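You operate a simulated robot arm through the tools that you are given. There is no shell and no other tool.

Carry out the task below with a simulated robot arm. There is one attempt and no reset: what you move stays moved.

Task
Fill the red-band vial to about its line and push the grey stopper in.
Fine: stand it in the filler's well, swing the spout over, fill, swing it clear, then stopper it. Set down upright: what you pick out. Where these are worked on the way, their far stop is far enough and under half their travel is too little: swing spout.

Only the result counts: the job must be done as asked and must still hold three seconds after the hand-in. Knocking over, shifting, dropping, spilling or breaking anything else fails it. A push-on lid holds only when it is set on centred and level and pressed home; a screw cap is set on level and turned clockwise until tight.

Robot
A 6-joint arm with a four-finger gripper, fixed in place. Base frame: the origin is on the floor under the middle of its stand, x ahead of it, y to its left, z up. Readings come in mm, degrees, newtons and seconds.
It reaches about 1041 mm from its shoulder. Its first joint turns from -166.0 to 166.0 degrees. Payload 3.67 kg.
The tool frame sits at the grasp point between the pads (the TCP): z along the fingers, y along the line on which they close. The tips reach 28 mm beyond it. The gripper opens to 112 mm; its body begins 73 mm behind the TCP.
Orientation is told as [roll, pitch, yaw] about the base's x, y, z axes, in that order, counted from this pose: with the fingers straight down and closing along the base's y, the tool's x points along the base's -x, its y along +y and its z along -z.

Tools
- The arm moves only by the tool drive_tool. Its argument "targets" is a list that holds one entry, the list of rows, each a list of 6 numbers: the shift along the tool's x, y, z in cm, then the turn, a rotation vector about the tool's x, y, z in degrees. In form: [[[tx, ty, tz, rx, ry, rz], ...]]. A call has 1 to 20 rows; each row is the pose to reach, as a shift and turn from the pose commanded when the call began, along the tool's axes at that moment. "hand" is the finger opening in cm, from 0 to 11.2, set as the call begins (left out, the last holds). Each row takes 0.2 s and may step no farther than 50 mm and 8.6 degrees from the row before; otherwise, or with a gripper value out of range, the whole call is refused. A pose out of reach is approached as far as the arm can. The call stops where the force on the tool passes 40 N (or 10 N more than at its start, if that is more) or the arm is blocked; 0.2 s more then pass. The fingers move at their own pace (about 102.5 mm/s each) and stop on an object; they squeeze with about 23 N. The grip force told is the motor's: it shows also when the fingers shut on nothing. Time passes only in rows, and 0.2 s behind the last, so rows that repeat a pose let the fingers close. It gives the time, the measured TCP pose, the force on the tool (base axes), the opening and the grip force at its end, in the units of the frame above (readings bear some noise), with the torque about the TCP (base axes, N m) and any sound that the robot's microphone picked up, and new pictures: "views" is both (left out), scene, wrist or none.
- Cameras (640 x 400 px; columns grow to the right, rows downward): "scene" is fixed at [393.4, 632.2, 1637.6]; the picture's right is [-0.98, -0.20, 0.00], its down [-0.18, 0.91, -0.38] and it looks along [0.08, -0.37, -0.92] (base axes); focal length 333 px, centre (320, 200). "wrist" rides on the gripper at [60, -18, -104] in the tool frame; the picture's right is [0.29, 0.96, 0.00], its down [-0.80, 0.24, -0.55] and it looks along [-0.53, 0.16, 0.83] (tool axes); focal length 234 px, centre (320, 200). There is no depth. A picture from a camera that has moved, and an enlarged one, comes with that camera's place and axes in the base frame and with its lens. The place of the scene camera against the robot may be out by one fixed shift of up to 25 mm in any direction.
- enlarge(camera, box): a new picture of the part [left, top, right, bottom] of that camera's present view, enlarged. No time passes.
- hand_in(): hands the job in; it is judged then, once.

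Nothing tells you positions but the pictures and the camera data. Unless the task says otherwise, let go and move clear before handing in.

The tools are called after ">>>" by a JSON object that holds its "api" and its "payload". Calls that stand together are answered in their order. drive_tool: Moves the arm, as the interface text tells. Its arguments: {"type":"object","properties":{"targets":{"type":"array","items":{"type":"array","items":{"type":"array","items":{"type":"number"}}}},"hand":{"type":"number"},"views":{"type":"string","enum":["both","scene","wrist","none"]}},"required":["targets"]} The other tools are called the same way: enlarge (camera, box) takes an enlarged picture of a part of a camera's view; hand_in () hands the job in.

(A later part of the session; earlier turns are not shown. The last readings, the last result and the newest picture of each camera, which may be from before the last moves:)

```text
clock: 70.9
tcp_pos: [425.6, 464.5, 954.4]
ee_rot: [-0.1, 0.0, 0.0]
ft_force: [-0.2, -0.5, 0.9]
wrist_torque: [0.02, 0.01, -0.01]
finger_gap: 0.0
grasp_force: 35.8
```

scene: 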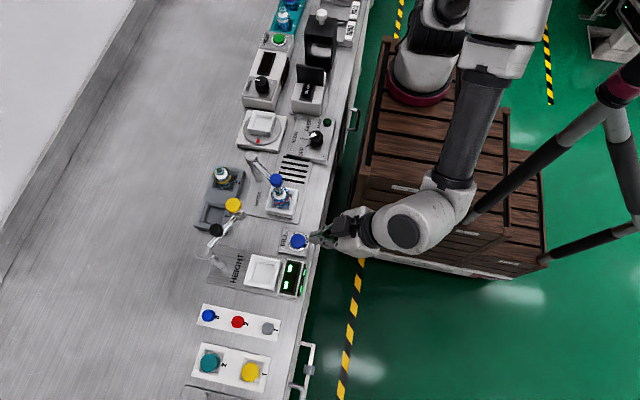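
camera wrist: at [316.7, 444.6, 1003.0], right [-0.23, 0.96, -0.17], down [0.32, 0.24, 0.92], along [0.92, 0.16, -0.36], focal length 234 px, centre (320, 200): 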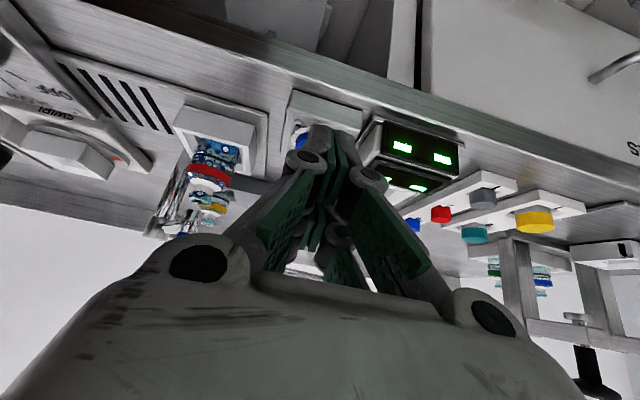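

>>> {"api": "drive_tool", "payload": {"targets": [[[-3, -0.1, 0.5, 0, 0, 0], [-6.24, -0.2, 1.5, 0, 0, 0], [-6.24, -0.2, 2.5, 0, 0, 0], [-6.24, -0.2, 3.2, 0, 0, 0], [-6.24, -0.2, 3.2, 0, 0, 0]]], "views": "wrist"}}

>>> {"api": "enlarge", "payload": {"camera": "wrist", "box": [240, 60, 440, 240]}}

```text
clock: 72.1
tcp_pos: [491.6, 460.2, 921.8]
ee_rot: [-0.1, 0.0, 0.1]
ft_force: [0.3, -0.1, -0.2]
wrist_torque: [0.0, 0.01, 0.01]
finger_gap: 0.2
grasp_force: 35.7
camera wrist: at [430.8, 443.1, 1025.9], right [-0.29, 0.96, 0.0], down [0.8, 0.24, 0.55], along [0.53, 0.16, -0.83], focal length 234 px, centre (320, 200)
```

wrist: 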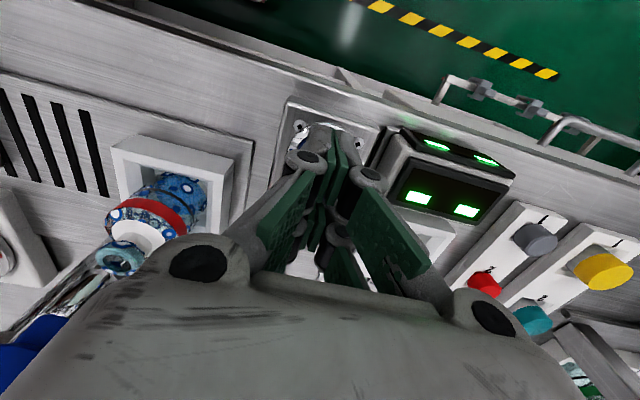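

```text
2.22 times, centred on (340, 150) of wrist
camera zoom: at [430.8, 443.1, 1025.9], right [-0.29, 0.96, 0.0], down [0.8, 0.24, 0.55], along [0.53, 0.16, -0.83], focal length 520 px, centre (276, 311)
```

zoom: 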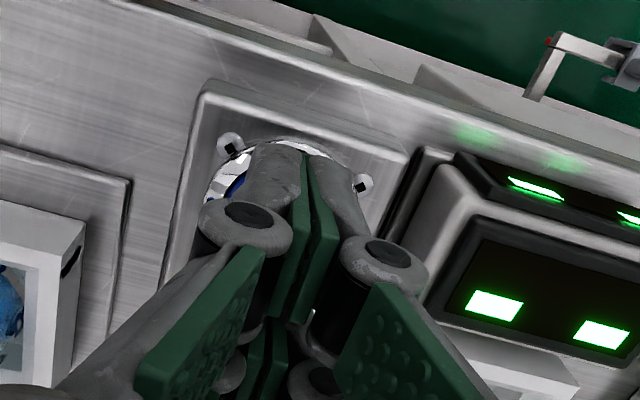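

Same short press, held about 0.4 s longer.

>>> {"api": "drive_tool", "payload": {"targets": [[[0.2, 0, 0.3, 0, 0, 0], [0.2, 0, 0.6, 0, 0, 0], [0.2, 0, 0.8, 0, 0, 0], [0.2, 0, 0.8, 0, 0, 0], [0.2, 0, 0.8, 0, 0, 0], [0.2, 0, 0.3, 0, 0, 0], [0.2, 0, -0.3, 0, 0, 0]]], "views": "wrist"}}

>>> {"api": "enlarge", "payload": {"camera": "wrist", "box": [90, 150, 230, 270]}}

```text
clock: 73.7
tcp_pos: [486.9, 462.5, 924.5]
ee_rot: [-0.3, 0.0, 0.0]
ft_force: [0.3, 0.4, 0.2]
wrist_torque: [-0.01, -0.03, -0.01]
finger_gap: 0.3
grasp_force: 35.9
heard: click
camera wrist: at [426.4, 443.5, 1028.4], right [-0.29, 0.96, 0.0], down [0.8, 0.24, 0.55], along [0.53, 0.16, -0.83], focal length 234 px, centre (320, 200)
```

wrist: 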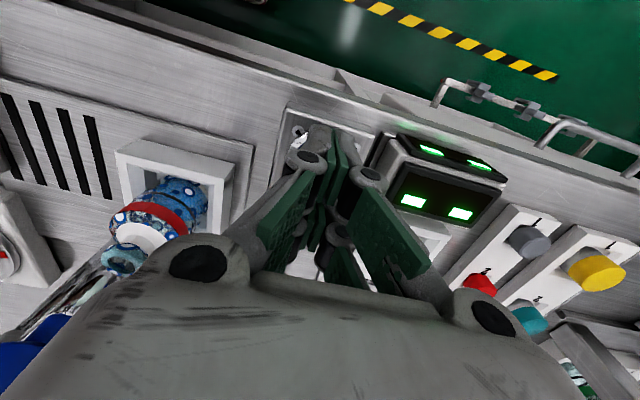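

```text
3.33 times, centred on (160, 210) of wrist
camera zoom: at [426.4, 443.5, 1028.4], right [-0.29, 0.96, 0.0], down [0.8, 0.24, 0.55], along [0.53, 0.16, -0.83], focal length 781 px, centre (853, 167)
```

zoom: 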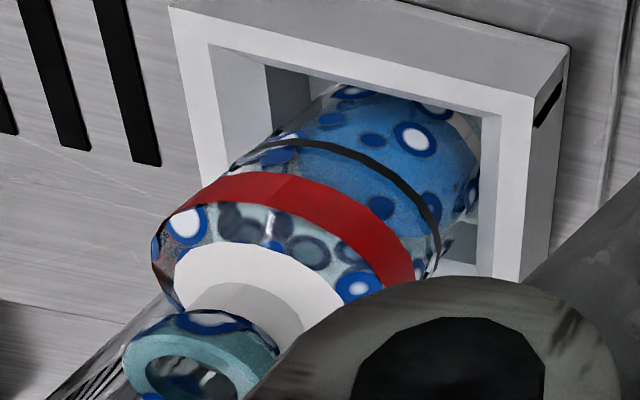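

>>> {"api": "enlarge", "payload": {"camera": "wrist", "box": [130, 165, 220, 235]}}

>>> {"api": "enlarge", "payload": {"camera": "scene", "box": [225, 130, 325, 230]}}

```text
5.71 times, centred on (175, 200) of wrist
camera zoom: at [426.4, 443.5, 1028.4], right [-0.29, 0.96, 0.0], down [0.8, 0.24, 0.55], along [0.53, 0.16, -0.83], focal length 1338 px, centre (1149, 200)
```

zoom: 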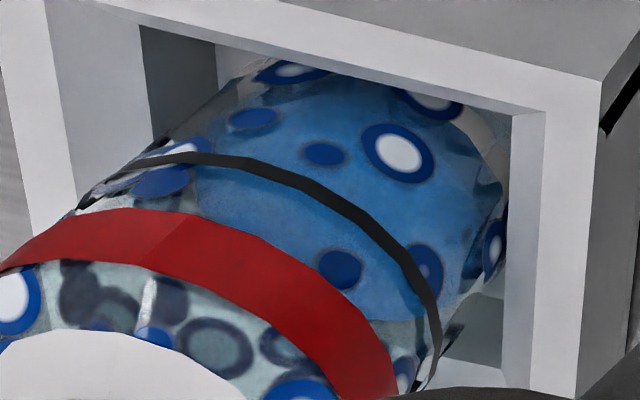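

```text
4.00 times, centred on (275, 180) of scene
camera zoom: at [393.4, 632.2, 1637.6], right [-0.98, -0.2, 0.0], down [-0.18, 0.91, -0.38], along [0.08, -0.37, -0.92], focal length 1332 px, centre (500, 280)
```

zoom: 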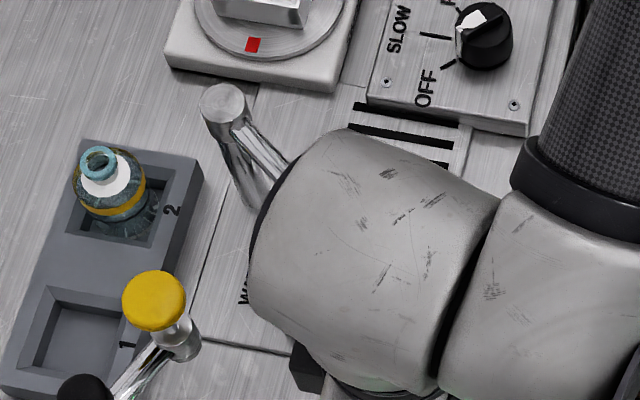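

The level has risen to roughly 888, against a line at about 902.5. I'll repeat the same press (expecting about +8 mm) and then check from the side.

>>> {"api": "drive_tool", "payload": {"targets": [[[0, 0, 0.3, 0, 0, 0], [0, 0, 0.6, 0, 0, 0], [0, 0, 0.9, 0, 0, 0], [0, 0, 1.1, 0, 0, 0], [0, 0, 1.1, 0, 0, 0], [0, 0, 1.1, 0, 0, 0], [0, 0, 0.6, 0, 0, 0], [0, 0, 0, 0, 0, 0]]], "views": "wrist"}}

>>> {"api": "enlarge", "payload": {"camera": "wrist", "box": [130, 165, 220, 235]}}

```text
clock: 75.5
tcp_pos: [487.1, 459.6, 925.0]
ee_rot: [-0.1, 0.0, 0.1]
ft_force: [0.3, 1.2, 0.0]
wrist_torque: [-0.02, -0.01, -0.01]
finger_gap: 0.2
grasp_force: 35.7
heard: click
camera wrist: at [426.6, 441.8, 1028.9], right [-0.29, 0.96, 0.0], down [0.8, 0.24, 0.55], along [0.53, 0.16, -0.83], focal length 234 px, centre (320, 200)
```

wrist: 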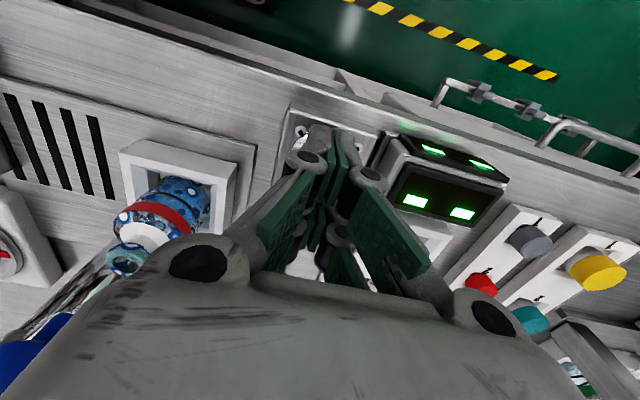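

```text
5.71 times, centred on (175, 200) of wrist
camera zoom: at [426.6, 441.8, 1028.9], right [-0.29, 0.96, 0.0], down [0.8, 0.24, 0.55], along [0.53, 0.16, -0.83], focal length 1338 px, centre (1149, 200)
```

zoom: 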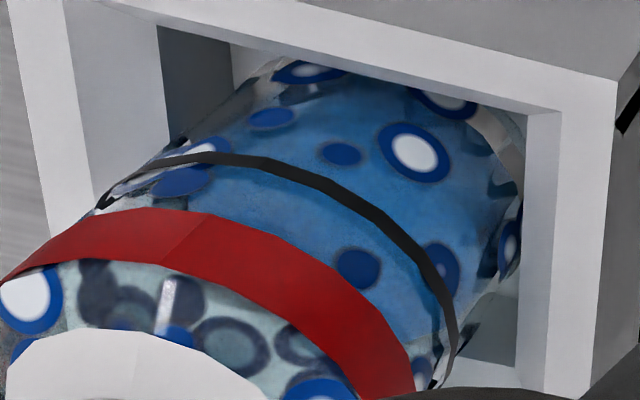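

The level rose again. I'll back off and take the side view to measure it accurately.

>>> {"api": "drive_tool", "payload": {"targets": [[[0.5, 0, -1.5, 0, 0, 0], [3, 0, -3, 0, -6, 0], [4.5, 0, -3, 0, -12, 0], [6.2, 0, -3, 0, -18, 0], [6.2, 0, -3, 0, -26, 0], [6.2, 0, -3, 0, -34, 0], [6.2, 0, -3, 0, -36, 0], [6.2, 0, -3, 0, -36, 0]]], "views": "wrist"}}

>>> {"api": "enlarge", "payload": {"camera": "wrist", "box": [180, 130, 250, 190]}}

```text
clock: 77.3
tcp_pos: [424.2, 460.1, 956.1]
ee_rot: [-0.1, -36.2, 0.1]
ft_force: [0.0, 0.6, 0.0]
wrist_torque: [-0.03, 0.0, 0.02]
finger_gap: 0.1
grasp_force: 36.1
camera wrist: at [314.4, 442.2, 1004.5], right [-0.23, 0.96, -0.17], down [0.32, 0.24, 0.92], along [0.92, 0.16, -0.36], focal length 234 px, centre (320, 200)
```

wrist: 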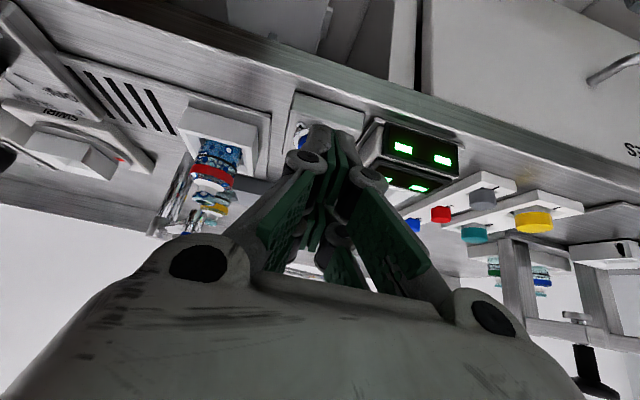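

```text
6.67 times, centred on (215, 160) of wrist
camera zoom: at [314.4, 442.2, 1004.5], right [-0.23, 0.96, -0.17], down [0.32, 0.24, 0.92], along [0.92, 0.16, -0.36], focal length 1561 px, centre (1020, 467)
```

zoom: 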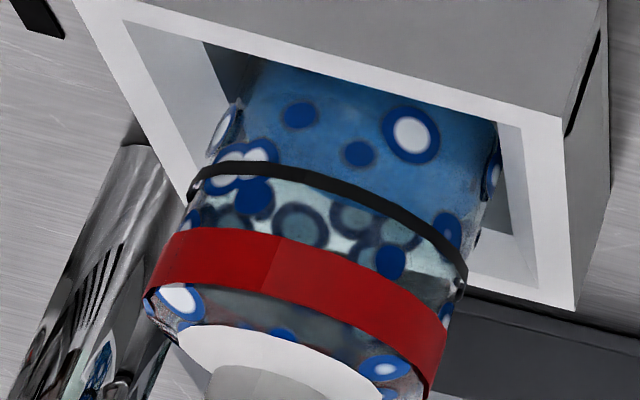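

The side view shows the surface at about 888 and the line at about 902, so the pump gives about 5 mm per second of pressing. I'll return and press for about 2 s, then check again.

>>> {"api": "drive_tool", "payload": {"targets": [[[0, 0, 0, 0, 8, 0], [0, 0, 0, 0, 16, 0], [0, 0, 0, 0, 24, 0], [0, 0, 0, 0, 32, 0], [0, 0, 0, 0, 36, 0], [0, 0, 0, 0, 36, 0]]], "views": "none"}}

```text
clock: 78.7
tcp_pos: [424.3, 460.9, 956.6]
ee_rot: [-0.2, 0.0, 0.0]
ft_force: [0.1, 0.7, 0.4]
wrist_torque: [-0.02, -0.03, 0.01]
finger_gap: 0.3
grasp_force: 35.3
```

>>> {"api": "drive_tool", "payload": {"targets": [[[-3, 0.1, 0.5, 0, 0, 0], [-6.2, 0.2, 1.5, 0, 0, 0], [-6.2, 0.2, 2.5, 0, 0, 0], [-6.2, 0.2, 3.2, 0, 0, 0], [-6.2, 0.2, 3.2, 0, 0, 0]]], "views": "none"}}

```text
clock: 79.9
tcp_pos: [485.9, 461.5, 925.2]
ee_rot: [-0.1, 0.0, 0.0]
ft_force: [0.5, 0.7, 0.4]
wrist_torque: [-0.01, -0.02, 0.03]
finger_gap: 0.0
grasp_force: 35.7
```

>>> {"api": "drive_tool", "payload": {"targets": [[[0, 0, 0.3, 0, 0, 0], [0, 0, 0.6, 0, 0, 0], [0, 0, 0.9, 0, 0, 0], [0, 0, 1.1, 0, 0, 0], [0, 0, 1.1, 0, 0, 0], [0, 0, 1.1, 0, 0, 0], [0, 0, 1.1, 0, 0, 0], [0, 0, 1.1, 0, 0, 0], [0, 0, 1.1, 0, 0, 0], [0, 0, 1.1, 0, 0, 0], [0, 0, 1.1, 0, 0, 0], [0, 0, 0.6, 0, 0, 0], [0, 0, 0, 0, 0, 0]]], "views": "wrist"}}

>>> {"api": "enlarge", "payload": {"camera": "wrist", "box": [130, 165, 220, 235]}}

```text
clock: 82.7
tcp_pos: [485.8, 462.4, 923.5]
ee_rot: [-0.2, 0.0, -0.1]
ft_force: [-0.1, -0.4, -0.4]
wrist_torque: [0.02, -0.05, 0.0]
finger_gap: 0.2
grasp_force: 36.0
heard: click
camera wrist: at [426.7, 444.8, 1026.9], right [-0.29, 0.96, 0.0], down [0.8, 0.24, 0.55], along [0.53, 0.16, -0.83], focal length 234 px, centre (320, 200)
```

wrist: 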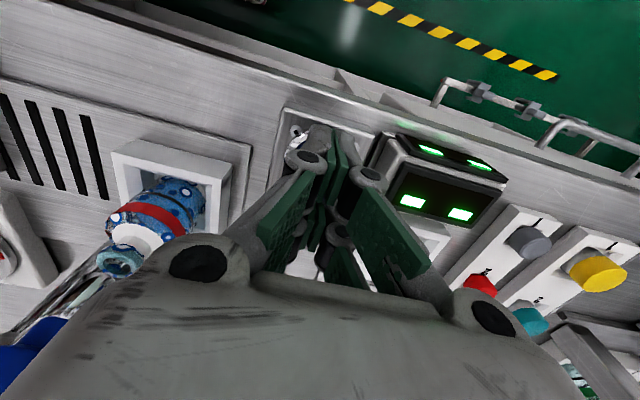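

```text
5.71 times, centred on (175, 200) of wrist
camera zoom: at [426.7, 444.8, 1026.9], right [-0.29, 0.96, 0.0], down [0.8, 0.24, 0.55], along [0.53, 0.16, -0.83], focal length 1338 px, centre (1149, 200)
```

zoom: 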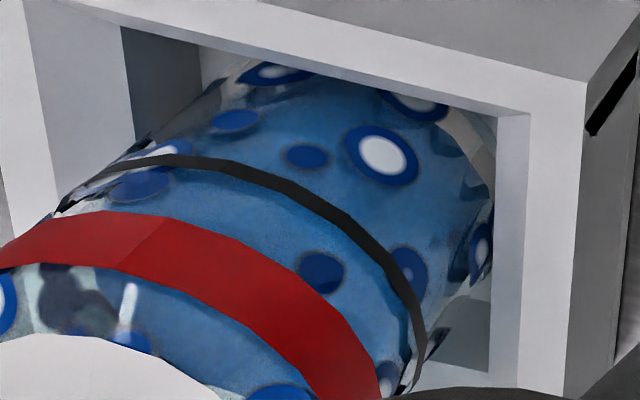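

>>> {"api": "drive_tool", "payload": {"targets": [[[0.5, 0, -1.5, 0, 0, 0], [3, 0, -3, 0, -6, 0], [4.5, 0, -3, 0, -12, 0], [6.2, 0, -3, 0, -18, 0], [6.2, 0, -3, 0, -26, 0], [6.2, 0, -3, 0, -34, 0], [6.2, 0, -3, 0, -36, 0], [6.2, 0, -3, 0, -36, 0]]], "views": "wrist"}}

>>> {"api": "enlarge", "payload": {"camera": "wrist", "box": [180, 130, 250, 190]}}

```text
clock: 84.5
tcp_pos: [423.7, 463.1, 954.0]
ee_rot: [-0.1, -36.1, 0.1]
ft_force: [-0.8, -0.1, -0.9]
wrist_torque: [0.01, 0.0, -0.02]
finger_gap: 0.0
grasp_force: 35.8
camera wrist: at [314.3, 444.7, 1002.0], right [-0.23, 0.96, -0.17], down [0.32, 0.24, 0.92], along [0.92, 0.16, -0.36], focal length 234 px, centre (320, 200)
```

wrist: 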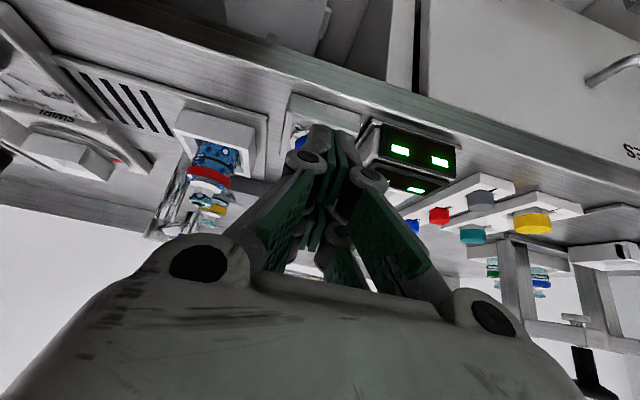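

```text
6.67 times, centred on (215, 160) of wrist
camera zoom: at [314.3, 444.7, 1002.0], right [-0.23, 0.96, -0.17], down [0.32, 0.24, 0.92], along [0.92, 0.16, -0.36], focal length 1561 px, centre (1020, 467)
```

zoom: 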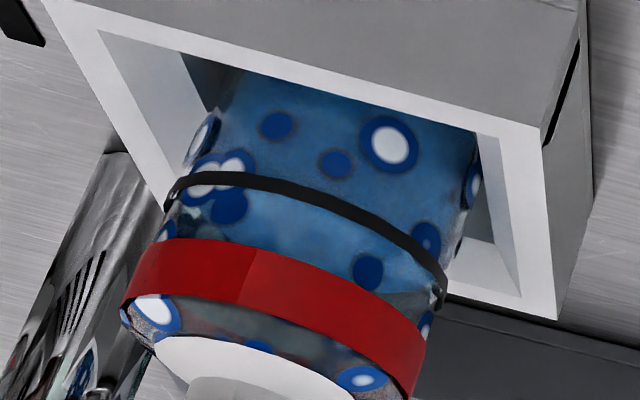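

>>> {"api": "enlarge", "payload": {"camera": "wrist", "box": [192, 150, 232, 180]}}

```text
13.33 times, centred on (212, 165) of wrist
camera zoom: at [314.3, 444.7, 1002.0], right [-0.23, 0.96, -0.17], down [0.32, 0.24, 0.92], along [0.92, 0.16, -0.36], focal length 3122 px, centre (1760, 667)
```

zoom: 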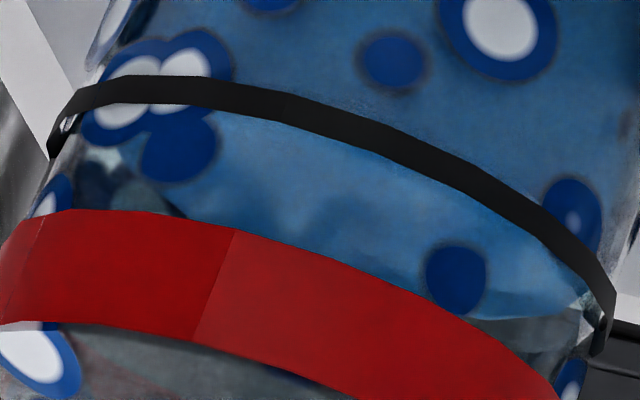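

At high zoom the surface is roughly 3 mm below the line's centre. One more short press of about 0.4–0.5 s should bring it to the line, so I'm going back.

>>> {"api": "drive_tool", "payload": {"targets": [[[0, 0, 0, 0, 8, 0], [0, 0, 0, 0, 16, 0], [0, 0, 0, 0, 24, 0], [0, 0, 0, 0, 32, 0], [0, 0, 0, 0, 36, 0], [0, 0, 0, 0, 36, 0]]], "views": "none"}}

```text
clock: 85.9
tcp_pos: [424.4, 463.0, 953.8]
ee_rot: [-0.1, 0.0, 0.0]
ft_force: [-0.2, -0.1, -0.1]
wrist_torque: [-0.01, -0.05, -0.02]
finger_gap: 0.1
grasp_force: 35.8
```

>>> {"api": "drive_tool", "payload": {"targets": [[[-3, 0, 0.5, 0, 0, 0], [-6.2, 0, 1.5, 0, 0, 0], [-6.2, 0, 2.5, 0, 0, 0], [-6.2, 0, 3.0, 0, 0, 0], [-6.2, 0, 3.0, 0, 0, 0]]], "views": "none"}}

```text
clock: 87.1
tcp_pos: [484.2, 462.5, 923.3]
ee_rot: [-0.2, 0.0, 0.0]
ft_force: [-0.4, 0.4, -1.2]
wrist_torque: [0.0, 0.0, 0.01]
finger_gap: 0.0
grasp_force: 35.6
```

>>> {"api": "drive_tool", "payload": {"targets": [[[-0.2, 0, 0.3, 0, 0, 0], [-0.2, 0, 0.6, 0, 0, 0], [-0.2, 0, 0.9, 0, 0, 0], [-0.2, 0, 1.1, 0, 0, 0], [-0.2, 0, 0.6, 0, 0, 0], [-0.2, 0, 0, 0, 0, 0]]], "views": "wrist"}}

>>> {"api": "enlarge", "payload": {"camera": "wrist", "box": [130, 165, 220, 235]}}

```text
clock: 88.5
tcp_pos: [487.1, 462.3, 923.0]
ee_rot: [-0.2, 0.0, 0.0]
ft_force: [-0.2, 0.3, 0.2]
wrist_torque: [0.0, 0.01, 0.0]
finger_gap: 0.0
grasp_force: 35.9
heard: click
camera wrist: at [427.7, 444.5, 1026.8], right [-0.29, 0.96, 0.0], down [0.8, 0.24, 0.55], along [0.53, 0.16, -0.83], focal length 234 px, centre (320, 200)
```

wrist: 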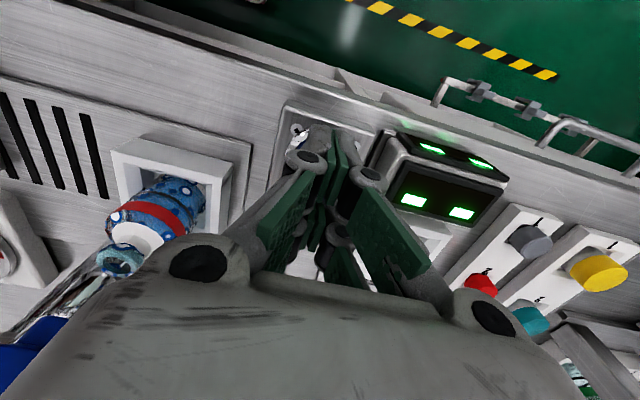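

```text
5.71 times, centred on (175, 200) of wrist
camera zoom: at [427.7, 444.5, 1026.8], right [-0.29, 0.96, 0.0], down [0.8, 0.24, 0.55], along [0.53, 0.16, -0.83], focal length 1338 px, centre (1149, 200)
```

zoom: 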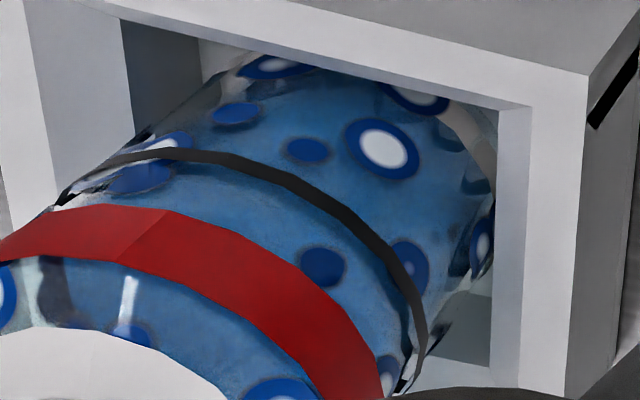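

Checking from the side again.

>>> {"api": "drive_tool", "payload": {"targets": [[[0.5, 0, -1.5, 0, 0, 0], [3, 0, -3, 0, -6, 0], [4.5, 0, -3, 0, -12, 0], [6.2, 0, -3, 0, -18, 0], [6.2, 0, -3, 0, -26, 0], [6.2, 0, -3, 0, -34, 0], [6.2, 0, -3, 0, -36, 0], [6.2, 0, -3, 0, -36, 0]]], "views": "wrist"}}

>>> {"api": "enlarge", "payload": {"camera": "wrist", "box": [180, 130, 250, 190]}}

>>> {"api": "enlarge", "payload": {"camera": "wrist", "box": [192, 150, 232, 180]}}

```text
clock: 90.3
tcp_pos: [425.8, 462.8, 952.0]
ee_rot: [0.0, -36.1, 0.0]
ft_force: [0.1, 0.0, 0.2]
wrist_torque: [-0.02, 0.01, -0.02]
finger_gap: 0.1
grasp_force: 35.4
camera wrist: at [316.7, 444.3, 1001.0], right [-0.23, 0.96, -0.17], down [0.32, 0.24, 0.92], along [0.92, 0.16, -0.36], focal length 234 px, centre (320, 200)
```

wrist: 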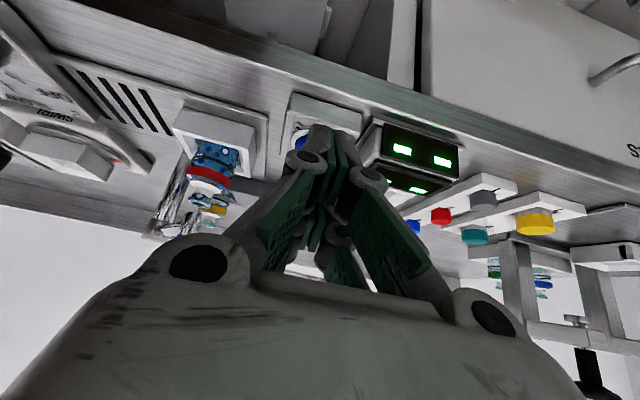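

```text
6.67 times, centred on (215, 160) of wrist
camera zoom: at [316.7, 444.3, 1001.0], right [-0.23, 0.96, -0.17], down [0.32, 0.24, 0.92], along [0.92, 0.16, -0.36], focal length 1561 px, centre (1020, 467)
```

zoom: 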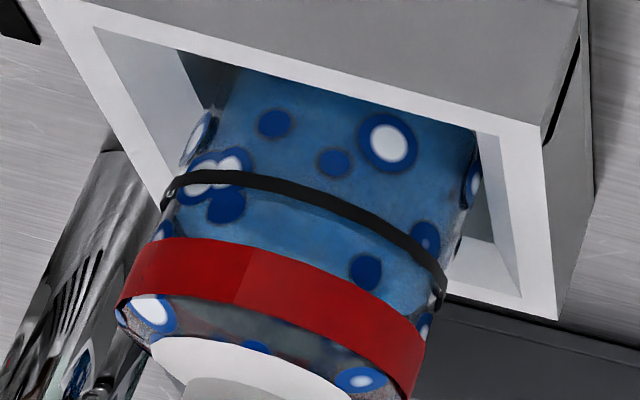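

```text
13.33 times, centred on (212, 165) of wrist
camera zoom: at [316.7, 444.3, 1001.0], right [-0.23, 0.96, -0.17], down [0.32, 0.24, 0.92], along [0.92, 0.16, -0.36], focal length 3122 px, centre (1760, 667)
```

zoom: 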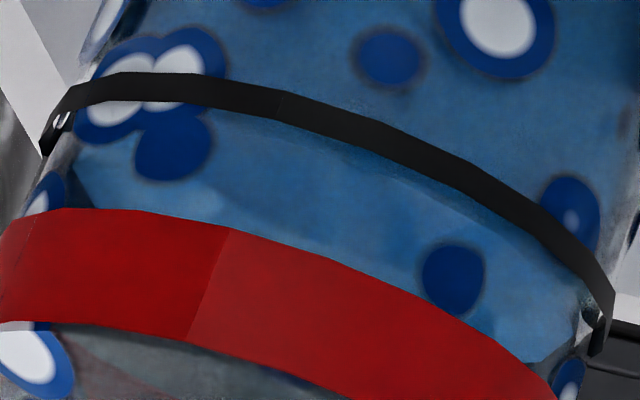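

The surface now sits at the line to within about a millimetre or two, so filling is done. I'll straighten up, rise, and move behind the knob on its +y side to swing the spout back.

>>> {"api": "drive_tool", "payload": {"targets": [[[0, 0, -2, 0, 8, 0], [0, 0, -3, 0, 16, 0], [0, 0, -3, 0, 24, 0], [0, 0, -3, 0, 32, 0], [0, 0, -3, 0, 36, 0], [0, 0, -3, 0, 36, 0]]], "views": "none"}}

```text
clock: 91.7
tcp_pos: [408.0, 463.0, 978.2]
ee_rot: [-0.1, 0.0, 0.0]
ft_force: [0.8, -0.4, -1.1]
wrist_torque: [-0.03, -0.01, -0.02]
finger_gap: 0.2
grasp_force: 35.7
```

>>> {"api": "drive_tool", "payload": {"targets": [[[0, 0, -4, 0, 0, 0], [0, 0, -8, 0, 0, 0], [-2, -0.8, -11.7, 0, 0, 0], [-6, -2, -11.7, 0, 0, 0], [-10, -3.4, -11.7, 0, 0, 0], [-14.2, -4.7, -11.7, 0, 0, 0], [-14.2, -4.7, -11.7, 0, 0, 0]]]}}

>>> {"api": "enlarge", "payload": {"camera": "scene", "box": [220, 130, 320, 230]}}

>>> {"api": "enlarge", "payload": {"camera": "wrist", "box": [200, 60, 420, 240]}}

```text
clock: 93.3
tcp_pos: [549.7, 414.0, 1095.3]
ee_rot: [-0.1, 0.0, 0.0]
ft_force: [0.2, 0.6, 0.1]
wrist_torque: [0.0, -0.04, 0.01]
finger_gap: 0.0
grasp_force: 35.7
camera wrist: at [490.3, 396.2, 1199.4], right [-0.29, 0.96, 0.0], down [0.8, 0.24, 0.55], along [0.53, 0.16, -0.83], focal length 234 px, centre (320, 200)
```

scene: 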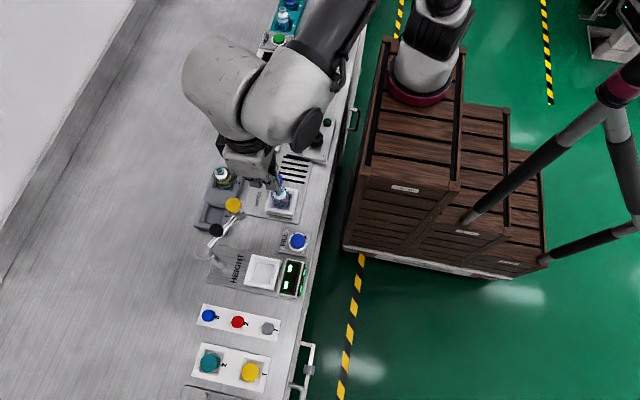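
wrist: 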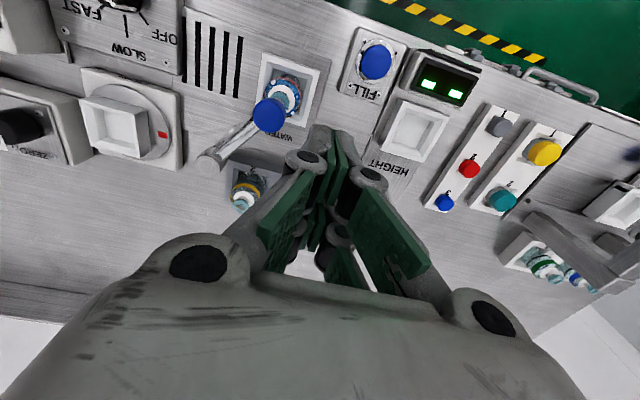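

```text
4.00 times, centred on (270, 180) of scene
camera zoom: at [393.4, 632.2, 1637.6], right [-0.98, -0.2, 0.0], down [-0.18, 0.91, -0.38], along [0.08, -0.37, -0.92], focal length 1332 px, centre (520, 280)
```

zoom: 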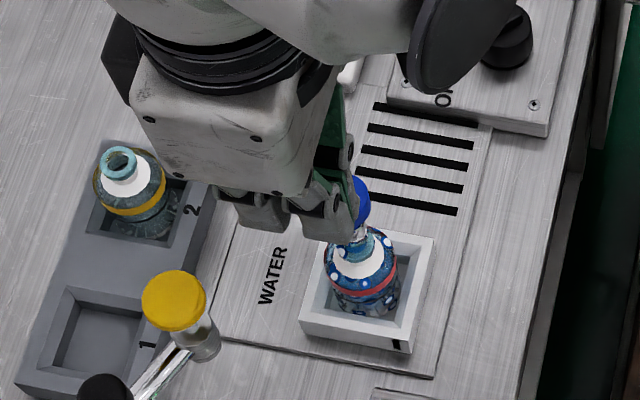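

```text
2.22 times, centred on (310, 150) of wrist
camera zoom: at [490.3, 396.2, 1199.4], right [-0.29, 0.96, 0.0], down [0.8, 0.24, 0.55], along [0.53, 0.16, -0.83], focal length 520 px, centre (342, 311)
```

zoom: 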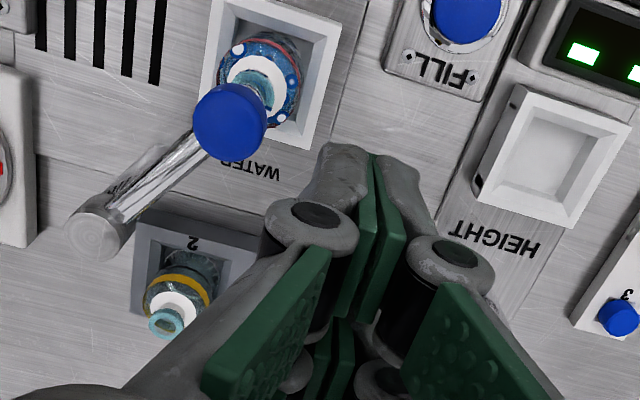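

The knob is at about (551, 369), and I'm on its +y side. I'll descend beside it, then push −y along the arc.

>>> {"api": "drive_tool", "payload": {"targets": [[[0, 0, 4, 0, 0, 0], [0, 0, 7, 0, 0, 0], [0, 0, 8.8, 0, 0, 0], [0, 0, 8.8, 0, 0, 0]]], "views": "scene"}}

>>> {"api": "enlarge", "payload": {"camera": "scene", "box": [220, 130, 320, 230]}}

```text
clock: 94.3
tcp_pos: [548.6, 417.0, 1007.6]
ee_rot: [-0.1, 0.0, -0.1]
ft_force: [-0.2, 0.0, -0.6]
wrist_torque: [0.0, -0.01, 0.0]
finger_gap: 0.0
grasp_force: 35.7
```

scene: 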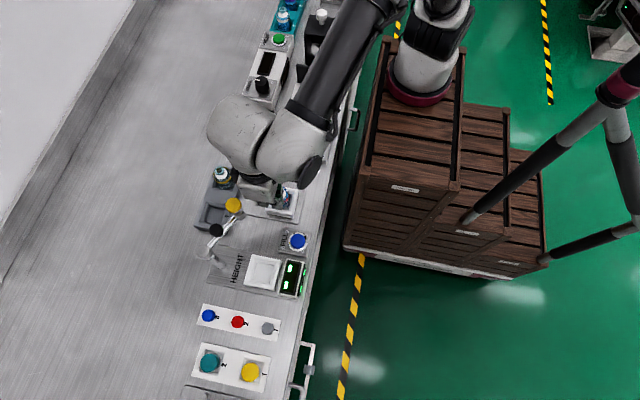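

```text
4.00 times, centred on (270, 180) of scene
camera zoom: at [393.4, 632.2, 1637.6], right [-0.98, -0.2, 0.0], down [-0.18, 0.91, -0.38], along [0.08, -0.37, -0.92], focal length 1332 px, centre (520, 280)
```

zoom: 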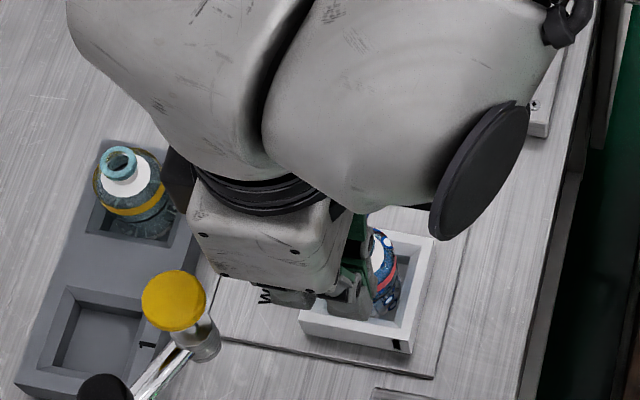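

>>> {"api": "drive_tool", "payload": {"targets": [[[0, -0.7, 0, 0, 0, 0], [0, -1.4, 0, 0, 0, 0], [0.1, -2.1, 0, 0, 0, 0], [0.5, -2.8, 0, 0, 0, 0], [0.85, -3.5, 0, 0, 0, 0], [1.1, -4.2, 0, 0, 0, 0], [1.35, -4.9, 0, 0, 0, 0], [1.5, -5.6, 0, 0, 0, 0], [1.6, -6.3, 0, 0, 0, 0]]]}}

>>> {"api": "enlarge", "payload": {"camera": "scene", "box": [220, 110, 320, 230]}}

```text
clock: 96.3
tcp_pos: [534.2, 351.9, 1007.1]
ee_rot: [-0.1, -0.1, -0.1]
ft_force: [-0.7, 0.2, 0.0]
wrist_torque: [-0.02, -0.03, -0.01]
finger_gap: 0.0
grasp_force: 36.1
camera wrist: at [474.8, 334.3, 1110.8], right [-0.29, 0.96, 0.0], down [0.8, 0.24, 0.55], along [0.53, 0.16, -0.83], focal length 234 px, centre (320, 200)
```

scene: 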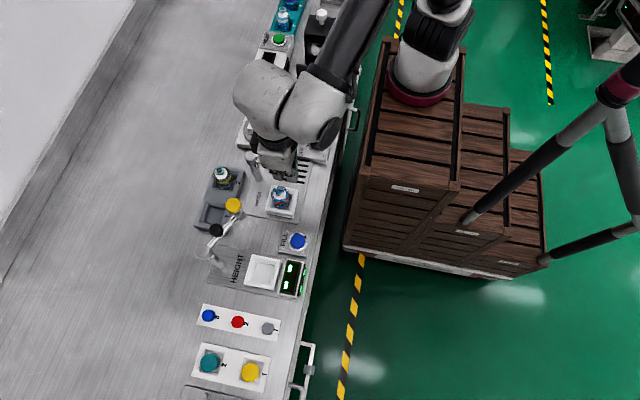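
wrist: 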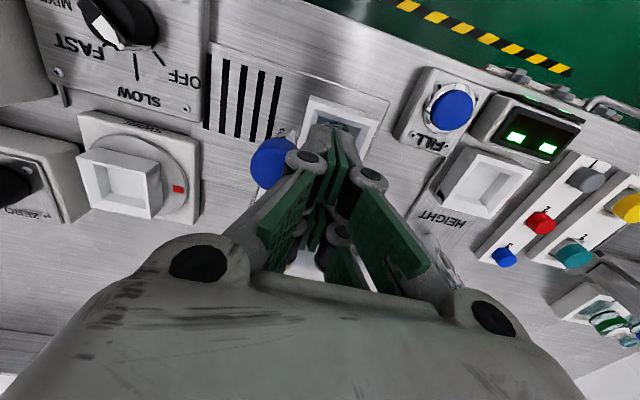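

```text
3.33 times, centred on (270, 170) of scene
camera zoom: at [393.4, 632.2, 1637.6], right [-0.98, -0.2, 0.0], down [-0.18, 0.91, -0.38], along [0.08, -0.37, -0.92], focal length 1110 px, centre (487, 300)
```

zoom: 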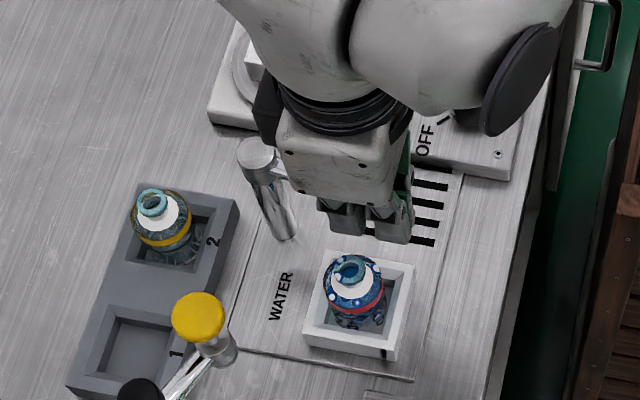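

>>> {"api": "drive_tool", "payload": {"targets": [[[0.1, -0.7, 0, 0, 0, 0], [0.1, -1.4, 0, 0, 0, 0], [0.05, -2.1, 0, 0, 0, 0], [-0.05, -2.8, 0, 0, 0, 0], [-0.2, -3.5, 0, 0, 0, 0], [-0.45, -4.2, 0, 0, 0, 0], [-0.75, -4.9, 0, 0, 0, 0], [-1.1, -5.6, 0, 0, 0, 0]]]}}

>>> {"api": "enlarge", "payload": {"camera": "scene", "box": [220, 90, 320, 210]}}

```text
clock: 98.1
tcp_pos: [546.0, 297.7, 1009.1]
ee_rot: [-0.1, -0.1, -0.1]
ft_force: [0.3, -0.3, -0.3]
wrist_torque: [-0.03, 0.02, -0.01]
finger_gap: 0.0
grasp_force: 36.1
camera wrist: at [485.6, 279.6, 1112.2], right [-0.29, 0.96, 0.0], down [0.8, 0.24, 0.55], along [0.53, 0.16, -0.83], focal length 234 px, centre (320, 200)
```

scene: 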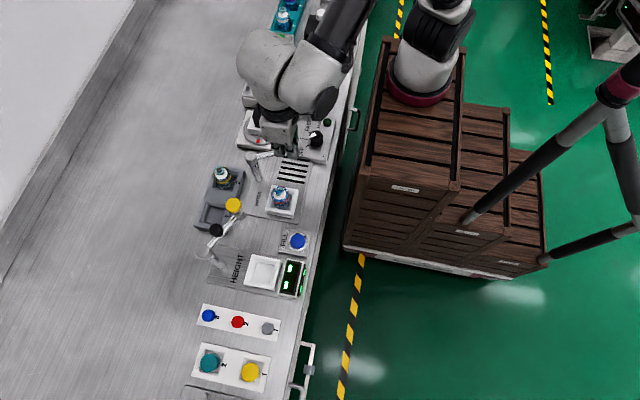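
wrist: 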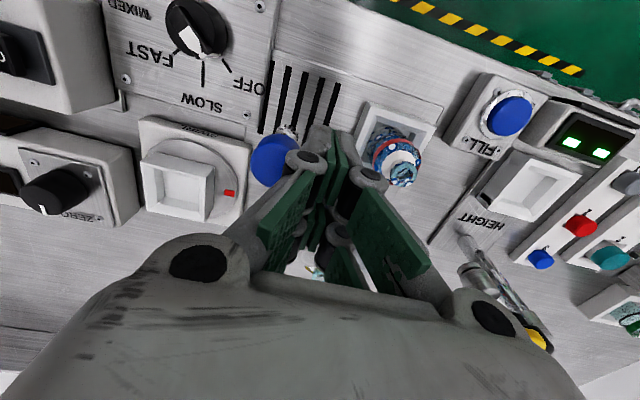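

```text
3.33 times, centred on (270, 150) of scene
camera zoom: at [393.4, 632.2, 1637.6], right [-0.98, -0.2, 0.0], down [-0.18, 0.91, -0.38], along [0.08, -0.37, -0.92], focal length 1110 px, centre (487, 367)
```

zoom: 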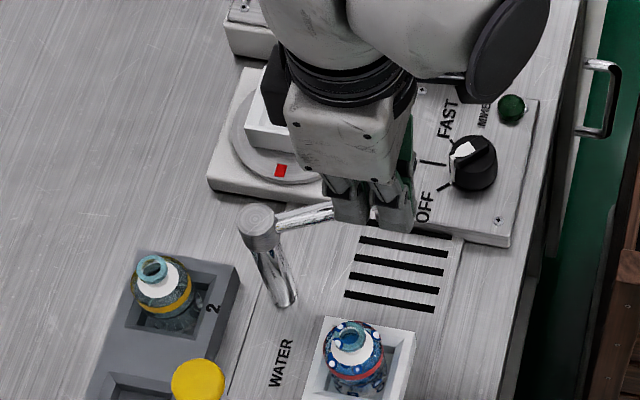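

>>> {"api": "drive_tool", "payload": {"targets": [[[-0.15, -0.3, 0, 0, 0, 0], [-0.3, -0.6, 0, 0, 0, 0], [-0.45, -0.9, 0, 0, 0, 0], [-0.45, -0.9, 0, 0, 0, 0]]], "views": "none"}}

```text
clock: 99.1
tcp_pos: [549.5, 287.1, 1007.8]
ee_rot: [-0.2, 0.0, 0.0]
ft_force: [-1.0, 0.4, 0.0]
wrist_torque: [-0.02, -0.01, 0.03]
finger_gap: 0.3
grasp_force: 35.5
```

I'll back off in +y, rise, and check where the spout rests.

>>> {"api": "drive_tool", "payload": {"targets": [[[0, 1, 0, 0, 0, 0], [0, 3, -0.5, 0, 0, 0], [0, 4, -4, 0, 0, 0], [0, 5, -8.5, 0, 0, 0], [0, 5, -8.5, 0, 0, 0]]]}}

>>> {"api": "enlarge", "payload": {"camera": "scene", "box": [180, 120, 340, 220]}}

```text
clock: 100.3
tcp_pos: [546.9, 339.8, 1092.6]
ee_rot: [-0.1, -0.1, 0.0]
ft_force: [0.3, -0.2, 0.3]
wrist_torque: [0.0, 0.0, 0.04]
finger_gap: 0.0
grasp_force: 35.7
camera wrist: at [487.5, 322.1, 1196.6], right [-0.29, 0.96, 0.0], down [0.8, 0.24, 0.55], along [0.53, 0.16, -0.83], focal length 234 px, centre (320, 200)
```

scene: 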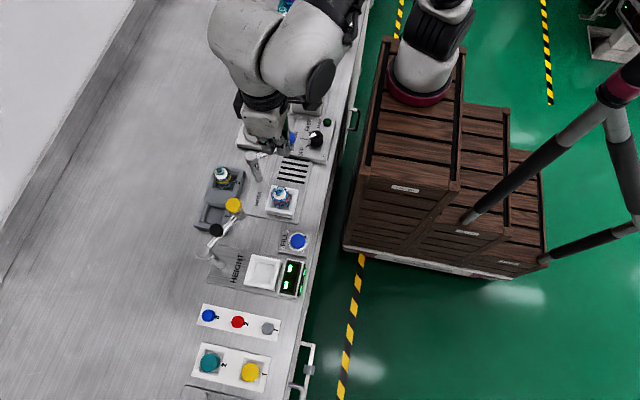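
wrist: 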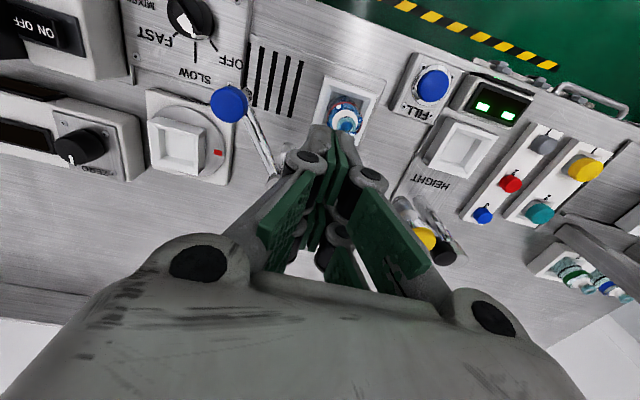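

```text
4.00 times, centred on (260, 170) of scene
camera zoom: at [393.4, 632.2, 1637.6], right [-0.98, -0.2, 0.0], down [-0.18, 0.91, -0.38], along [0.08, -0.37, -0.92], focal length 1332 px, centre (560, 320)
```

zoom: 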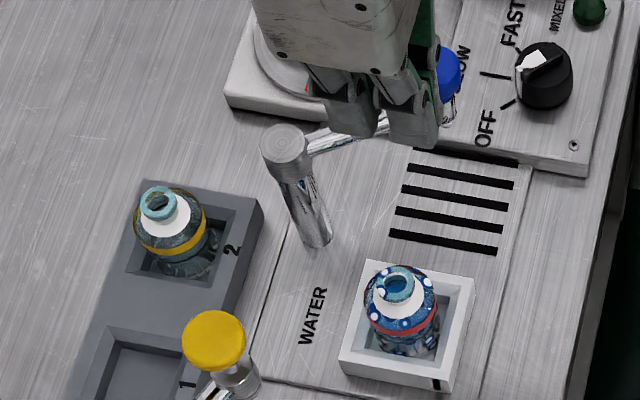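

The spout is back in its rest position and the filled vial is undisturbed. Next I'll move over the stopper tray to localise the grey stopper in slot 1.

>>> {"api": "drive_tool", "payload": {"targets": [[[2, 4, 0, 0, 0, 0], [4, 8, 0, 0, 0, 0], [5.5, 12, 0, 0, 0, 0], [6.5, 16, 0, 0, 0, 0], [7.5, 20, 0, 0, 0, 0], [7.5, 24, 0, 0, 0, 0], [7.5, 26, 0, 0, 0, 0], [7.5, 26, 0, 0, 0, 0]]], "hand": 11.2}}

>>> {"api": "enlarge", "payload": {"camera": "wrist", "box": [250, 80, 430, 220]}}

>>> {"api": "enlarge", "payload": {"camera": "scene", "box": [190, 290, 300, 400]}}

```text
clock: 102.1
tcp_pos: [475.8, 595.1, 1093.0]
ee_rot: [-0.1, 0.0, 0.1]
ft_force: [-0.5, 0.1, 0.5]
wrist_torque: [-0.02, -0.01, 0.02]
finger_gap: 111.8
grasp_force: 0.0
camera wrist: at [415.9, 578.3, 1197.2], right [-0.29, 0.96, 0.0], down [0.8, 0.24, 0.55], along [0.53, 0.16, -0.83], focal length 234 px, centre (320, 200)
```

scene: 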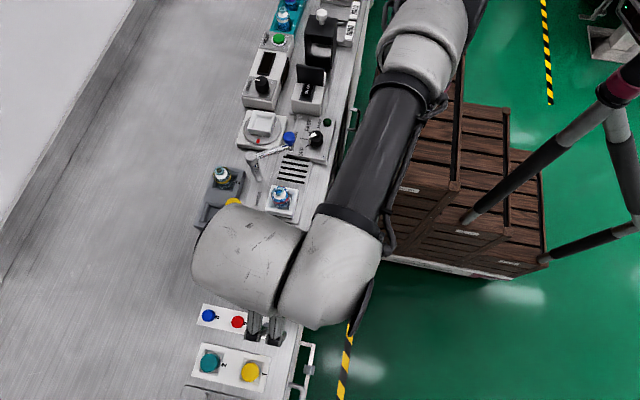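
wrist: 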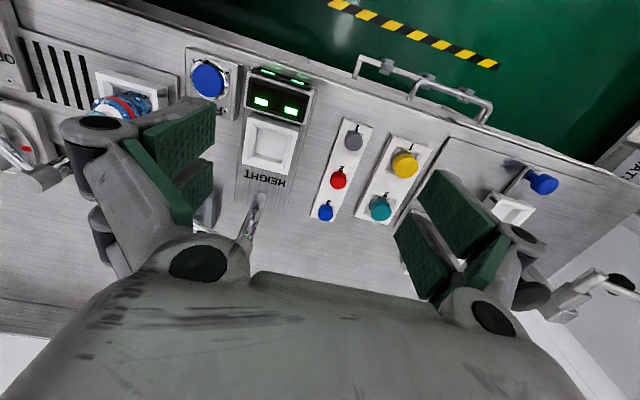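

```text
2.86 times, centred on (340, 150) of wrist
camera zoom: at [415.9, 578.3, 1197.2], right [-0.29, 0.96, 0.0], down [0.8, 0.24, 0.55], along [0.53, 0.16, -0.83], focal length 669 px, centre (263, 343)
```

zoom: 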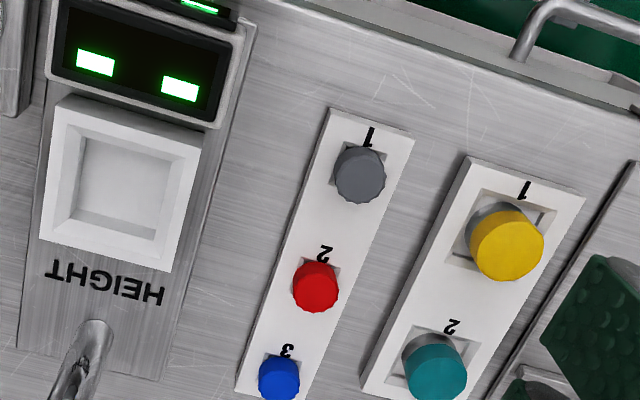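

```text
3.64 times, centred on (245, 345) of scene
camera zoom: at [393.4, 632.2, 1637.6], right [-0.98, -0.2, 0.0], down [-0.18, 0.91, -0.38], along [0.08, -0.37, -0.92], focal length 1211 px, centre (593, -327)
```

zoom: 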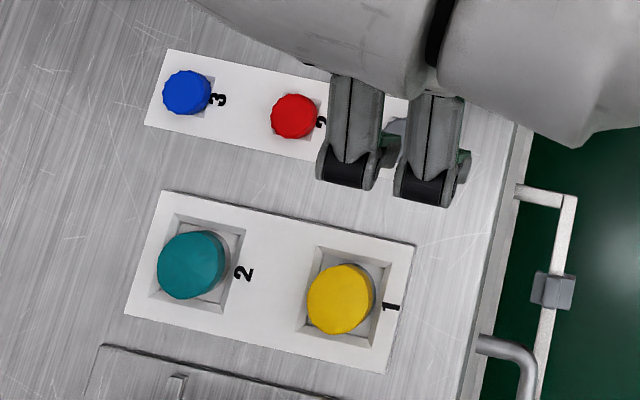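

The grey stopper is at about (509.5, 654.5), roughly 25 mm across. I'll go lower for a closer look at how far it stands out of its slot.

>>> {"api": "drive_tool", "payload": {"targets": [[[0, 2, 3, 0, 0, 0], [0, 4, 6, 0, 0, 0], [0, 4.5, 9.3, 0, 0, 0], [0, 4.5, 9.3, 0, 0, 0]]], "views": "wrist"}}

>>> {"api": "enlarge", "payload": {"camera": "wrist", "box": [270, 100, 390, 200]}}

```text
clock: 103.1
tcp_pos: [478.3, 640.7, 999.9]
ee_rot: [-0.1, -0.1, -0.1]
ft_force: [0.2, 0.6, 0.9]
wrist_torque: [0.0, -0.01, -0.01]
finger_gap: 111.9
grasp_force: 0.1
camera wrist: at [417.4, 623.4, 1104.8], right [-0.29, 0.96, 0.0], down [0.8, 0.24, 0.55], along [0.53, 0.16, -0.83], focal length 234 px, centre (320, 200)
```

wrist: 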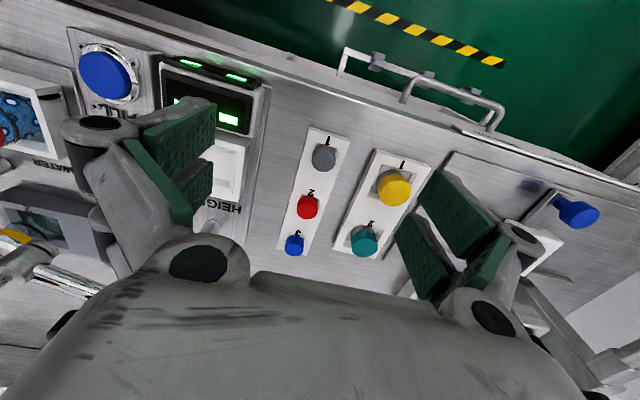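

```text
4.00 times, centred on (330, 150) of wrist
camera zoom: at [417.4, 623.4, 1104.8], right [-0.29, 0.96, 0.0], down [0.8, 0.24, 0.55], along [0.53, 0.16, -0.83], focal length 937 px, centre (280, 400)
```

zoom: 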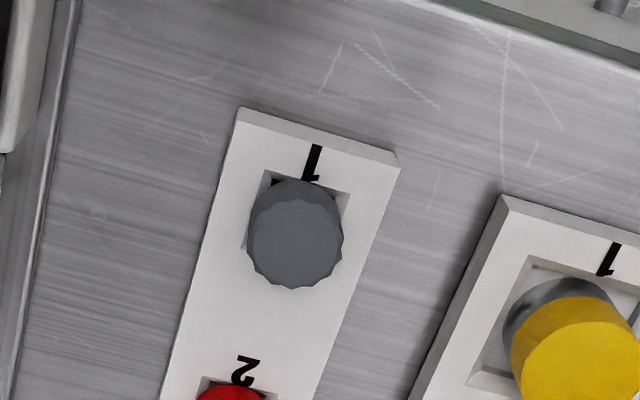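

I'll take one more view from almost directly above to fix the stopper's x, y and height accurately.

>>> {"api": "drive_tool", "payload": {"targets": [[[-3, 0.5, 0, 0, 0, 0], [-6, 1, 0, 0, 0, 0], [-8.7, 1.5, 0, 0, 0, 0], [-8.7, 1.5, 0, 0, 0, 0]]], "views": "wrist"}}

>>> {"api": "enlarge", "payload": {"camera": "wrist", "box": [270, 10, 400, 110]}}

```text
clock: 104.1
tcp_pos: [558.4, 645.2, 994.5]
ee_rot: [-0.1, 0.1, 0.0]
ft_force: [-0.7, 0.6, 0.1]
wrist_torque: [0.04, 0.01, 0.01]
finger_gap: 111.9
grasp_force: 0.1
out of reach, approached as far as the arm can: row 3, 4
camera wrist: at [498.3, 628.0, 1100.2], right [-0.29, 0.96, 0.0], down [0.8, 0.24, 0.55], along [0.53, 0.16, -0.83], focal length 234 px, centre (320, 200)
```

wrist: 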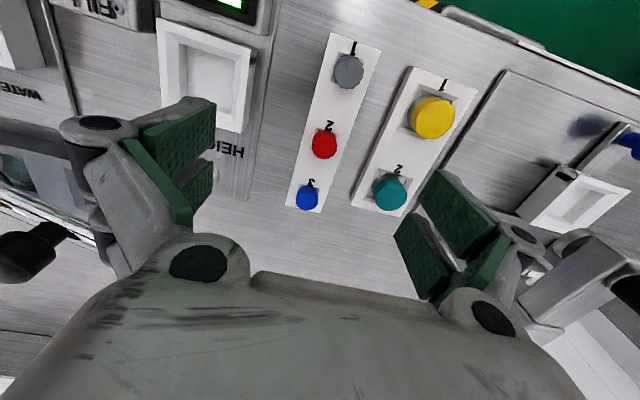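

```text
4.00 times, centred on (335, 60) of wrist
camera zoom: at [498.3, 628.0, 1100.2], right [-0.29, 0.96, 0.0], down [0.8, 0.24, 0.55], along [0.53, 0.16, -0.83], focal length 937 px, centre (260, 760)
```

zoom: 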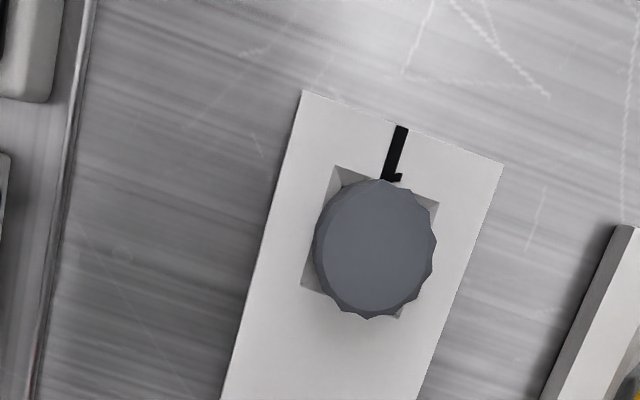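

The stopper is at (509.4, 655.8) with its top at about 885. That last move touched the reach limit, so I'll come back in toward the stopper and verify the pose.

>>> {"api": "drive_tool", "payload": {"targets": [[[2, 0, 0, 0, 0, 0], [4, 0, 0, 0, 0, 0], [5.5, 0, 0, 0, 0, 0], [5.5, 0, 0, 0, 0, 0]]], "hand": 5.0, "views": "wrist"}}

```text
clock: 105.1
tcp_pos: [504.8, 645.1, 994.8]
ee_rot: [-0.1, 0.0, 0.0]
ft_force: [0.4, -0.1, -0.1]
wrist_torque: [-0.03, -0.03, -0.02]
finger_gap: 49.9
grasp_force: 0.1
camera wrist: at [444.4, 628.0, 1098.7], right [-0.29, 0.96, 0.0], down [0.8, 0.24, 0.55], along [0.53, 0.16, -0.83], focal length 234 px, centre (320, 200)
```

wrist: 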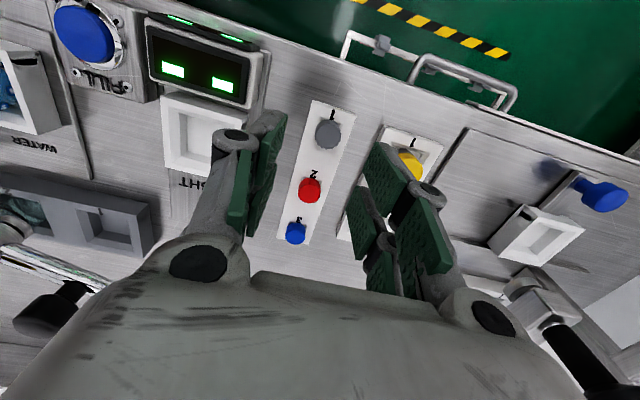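

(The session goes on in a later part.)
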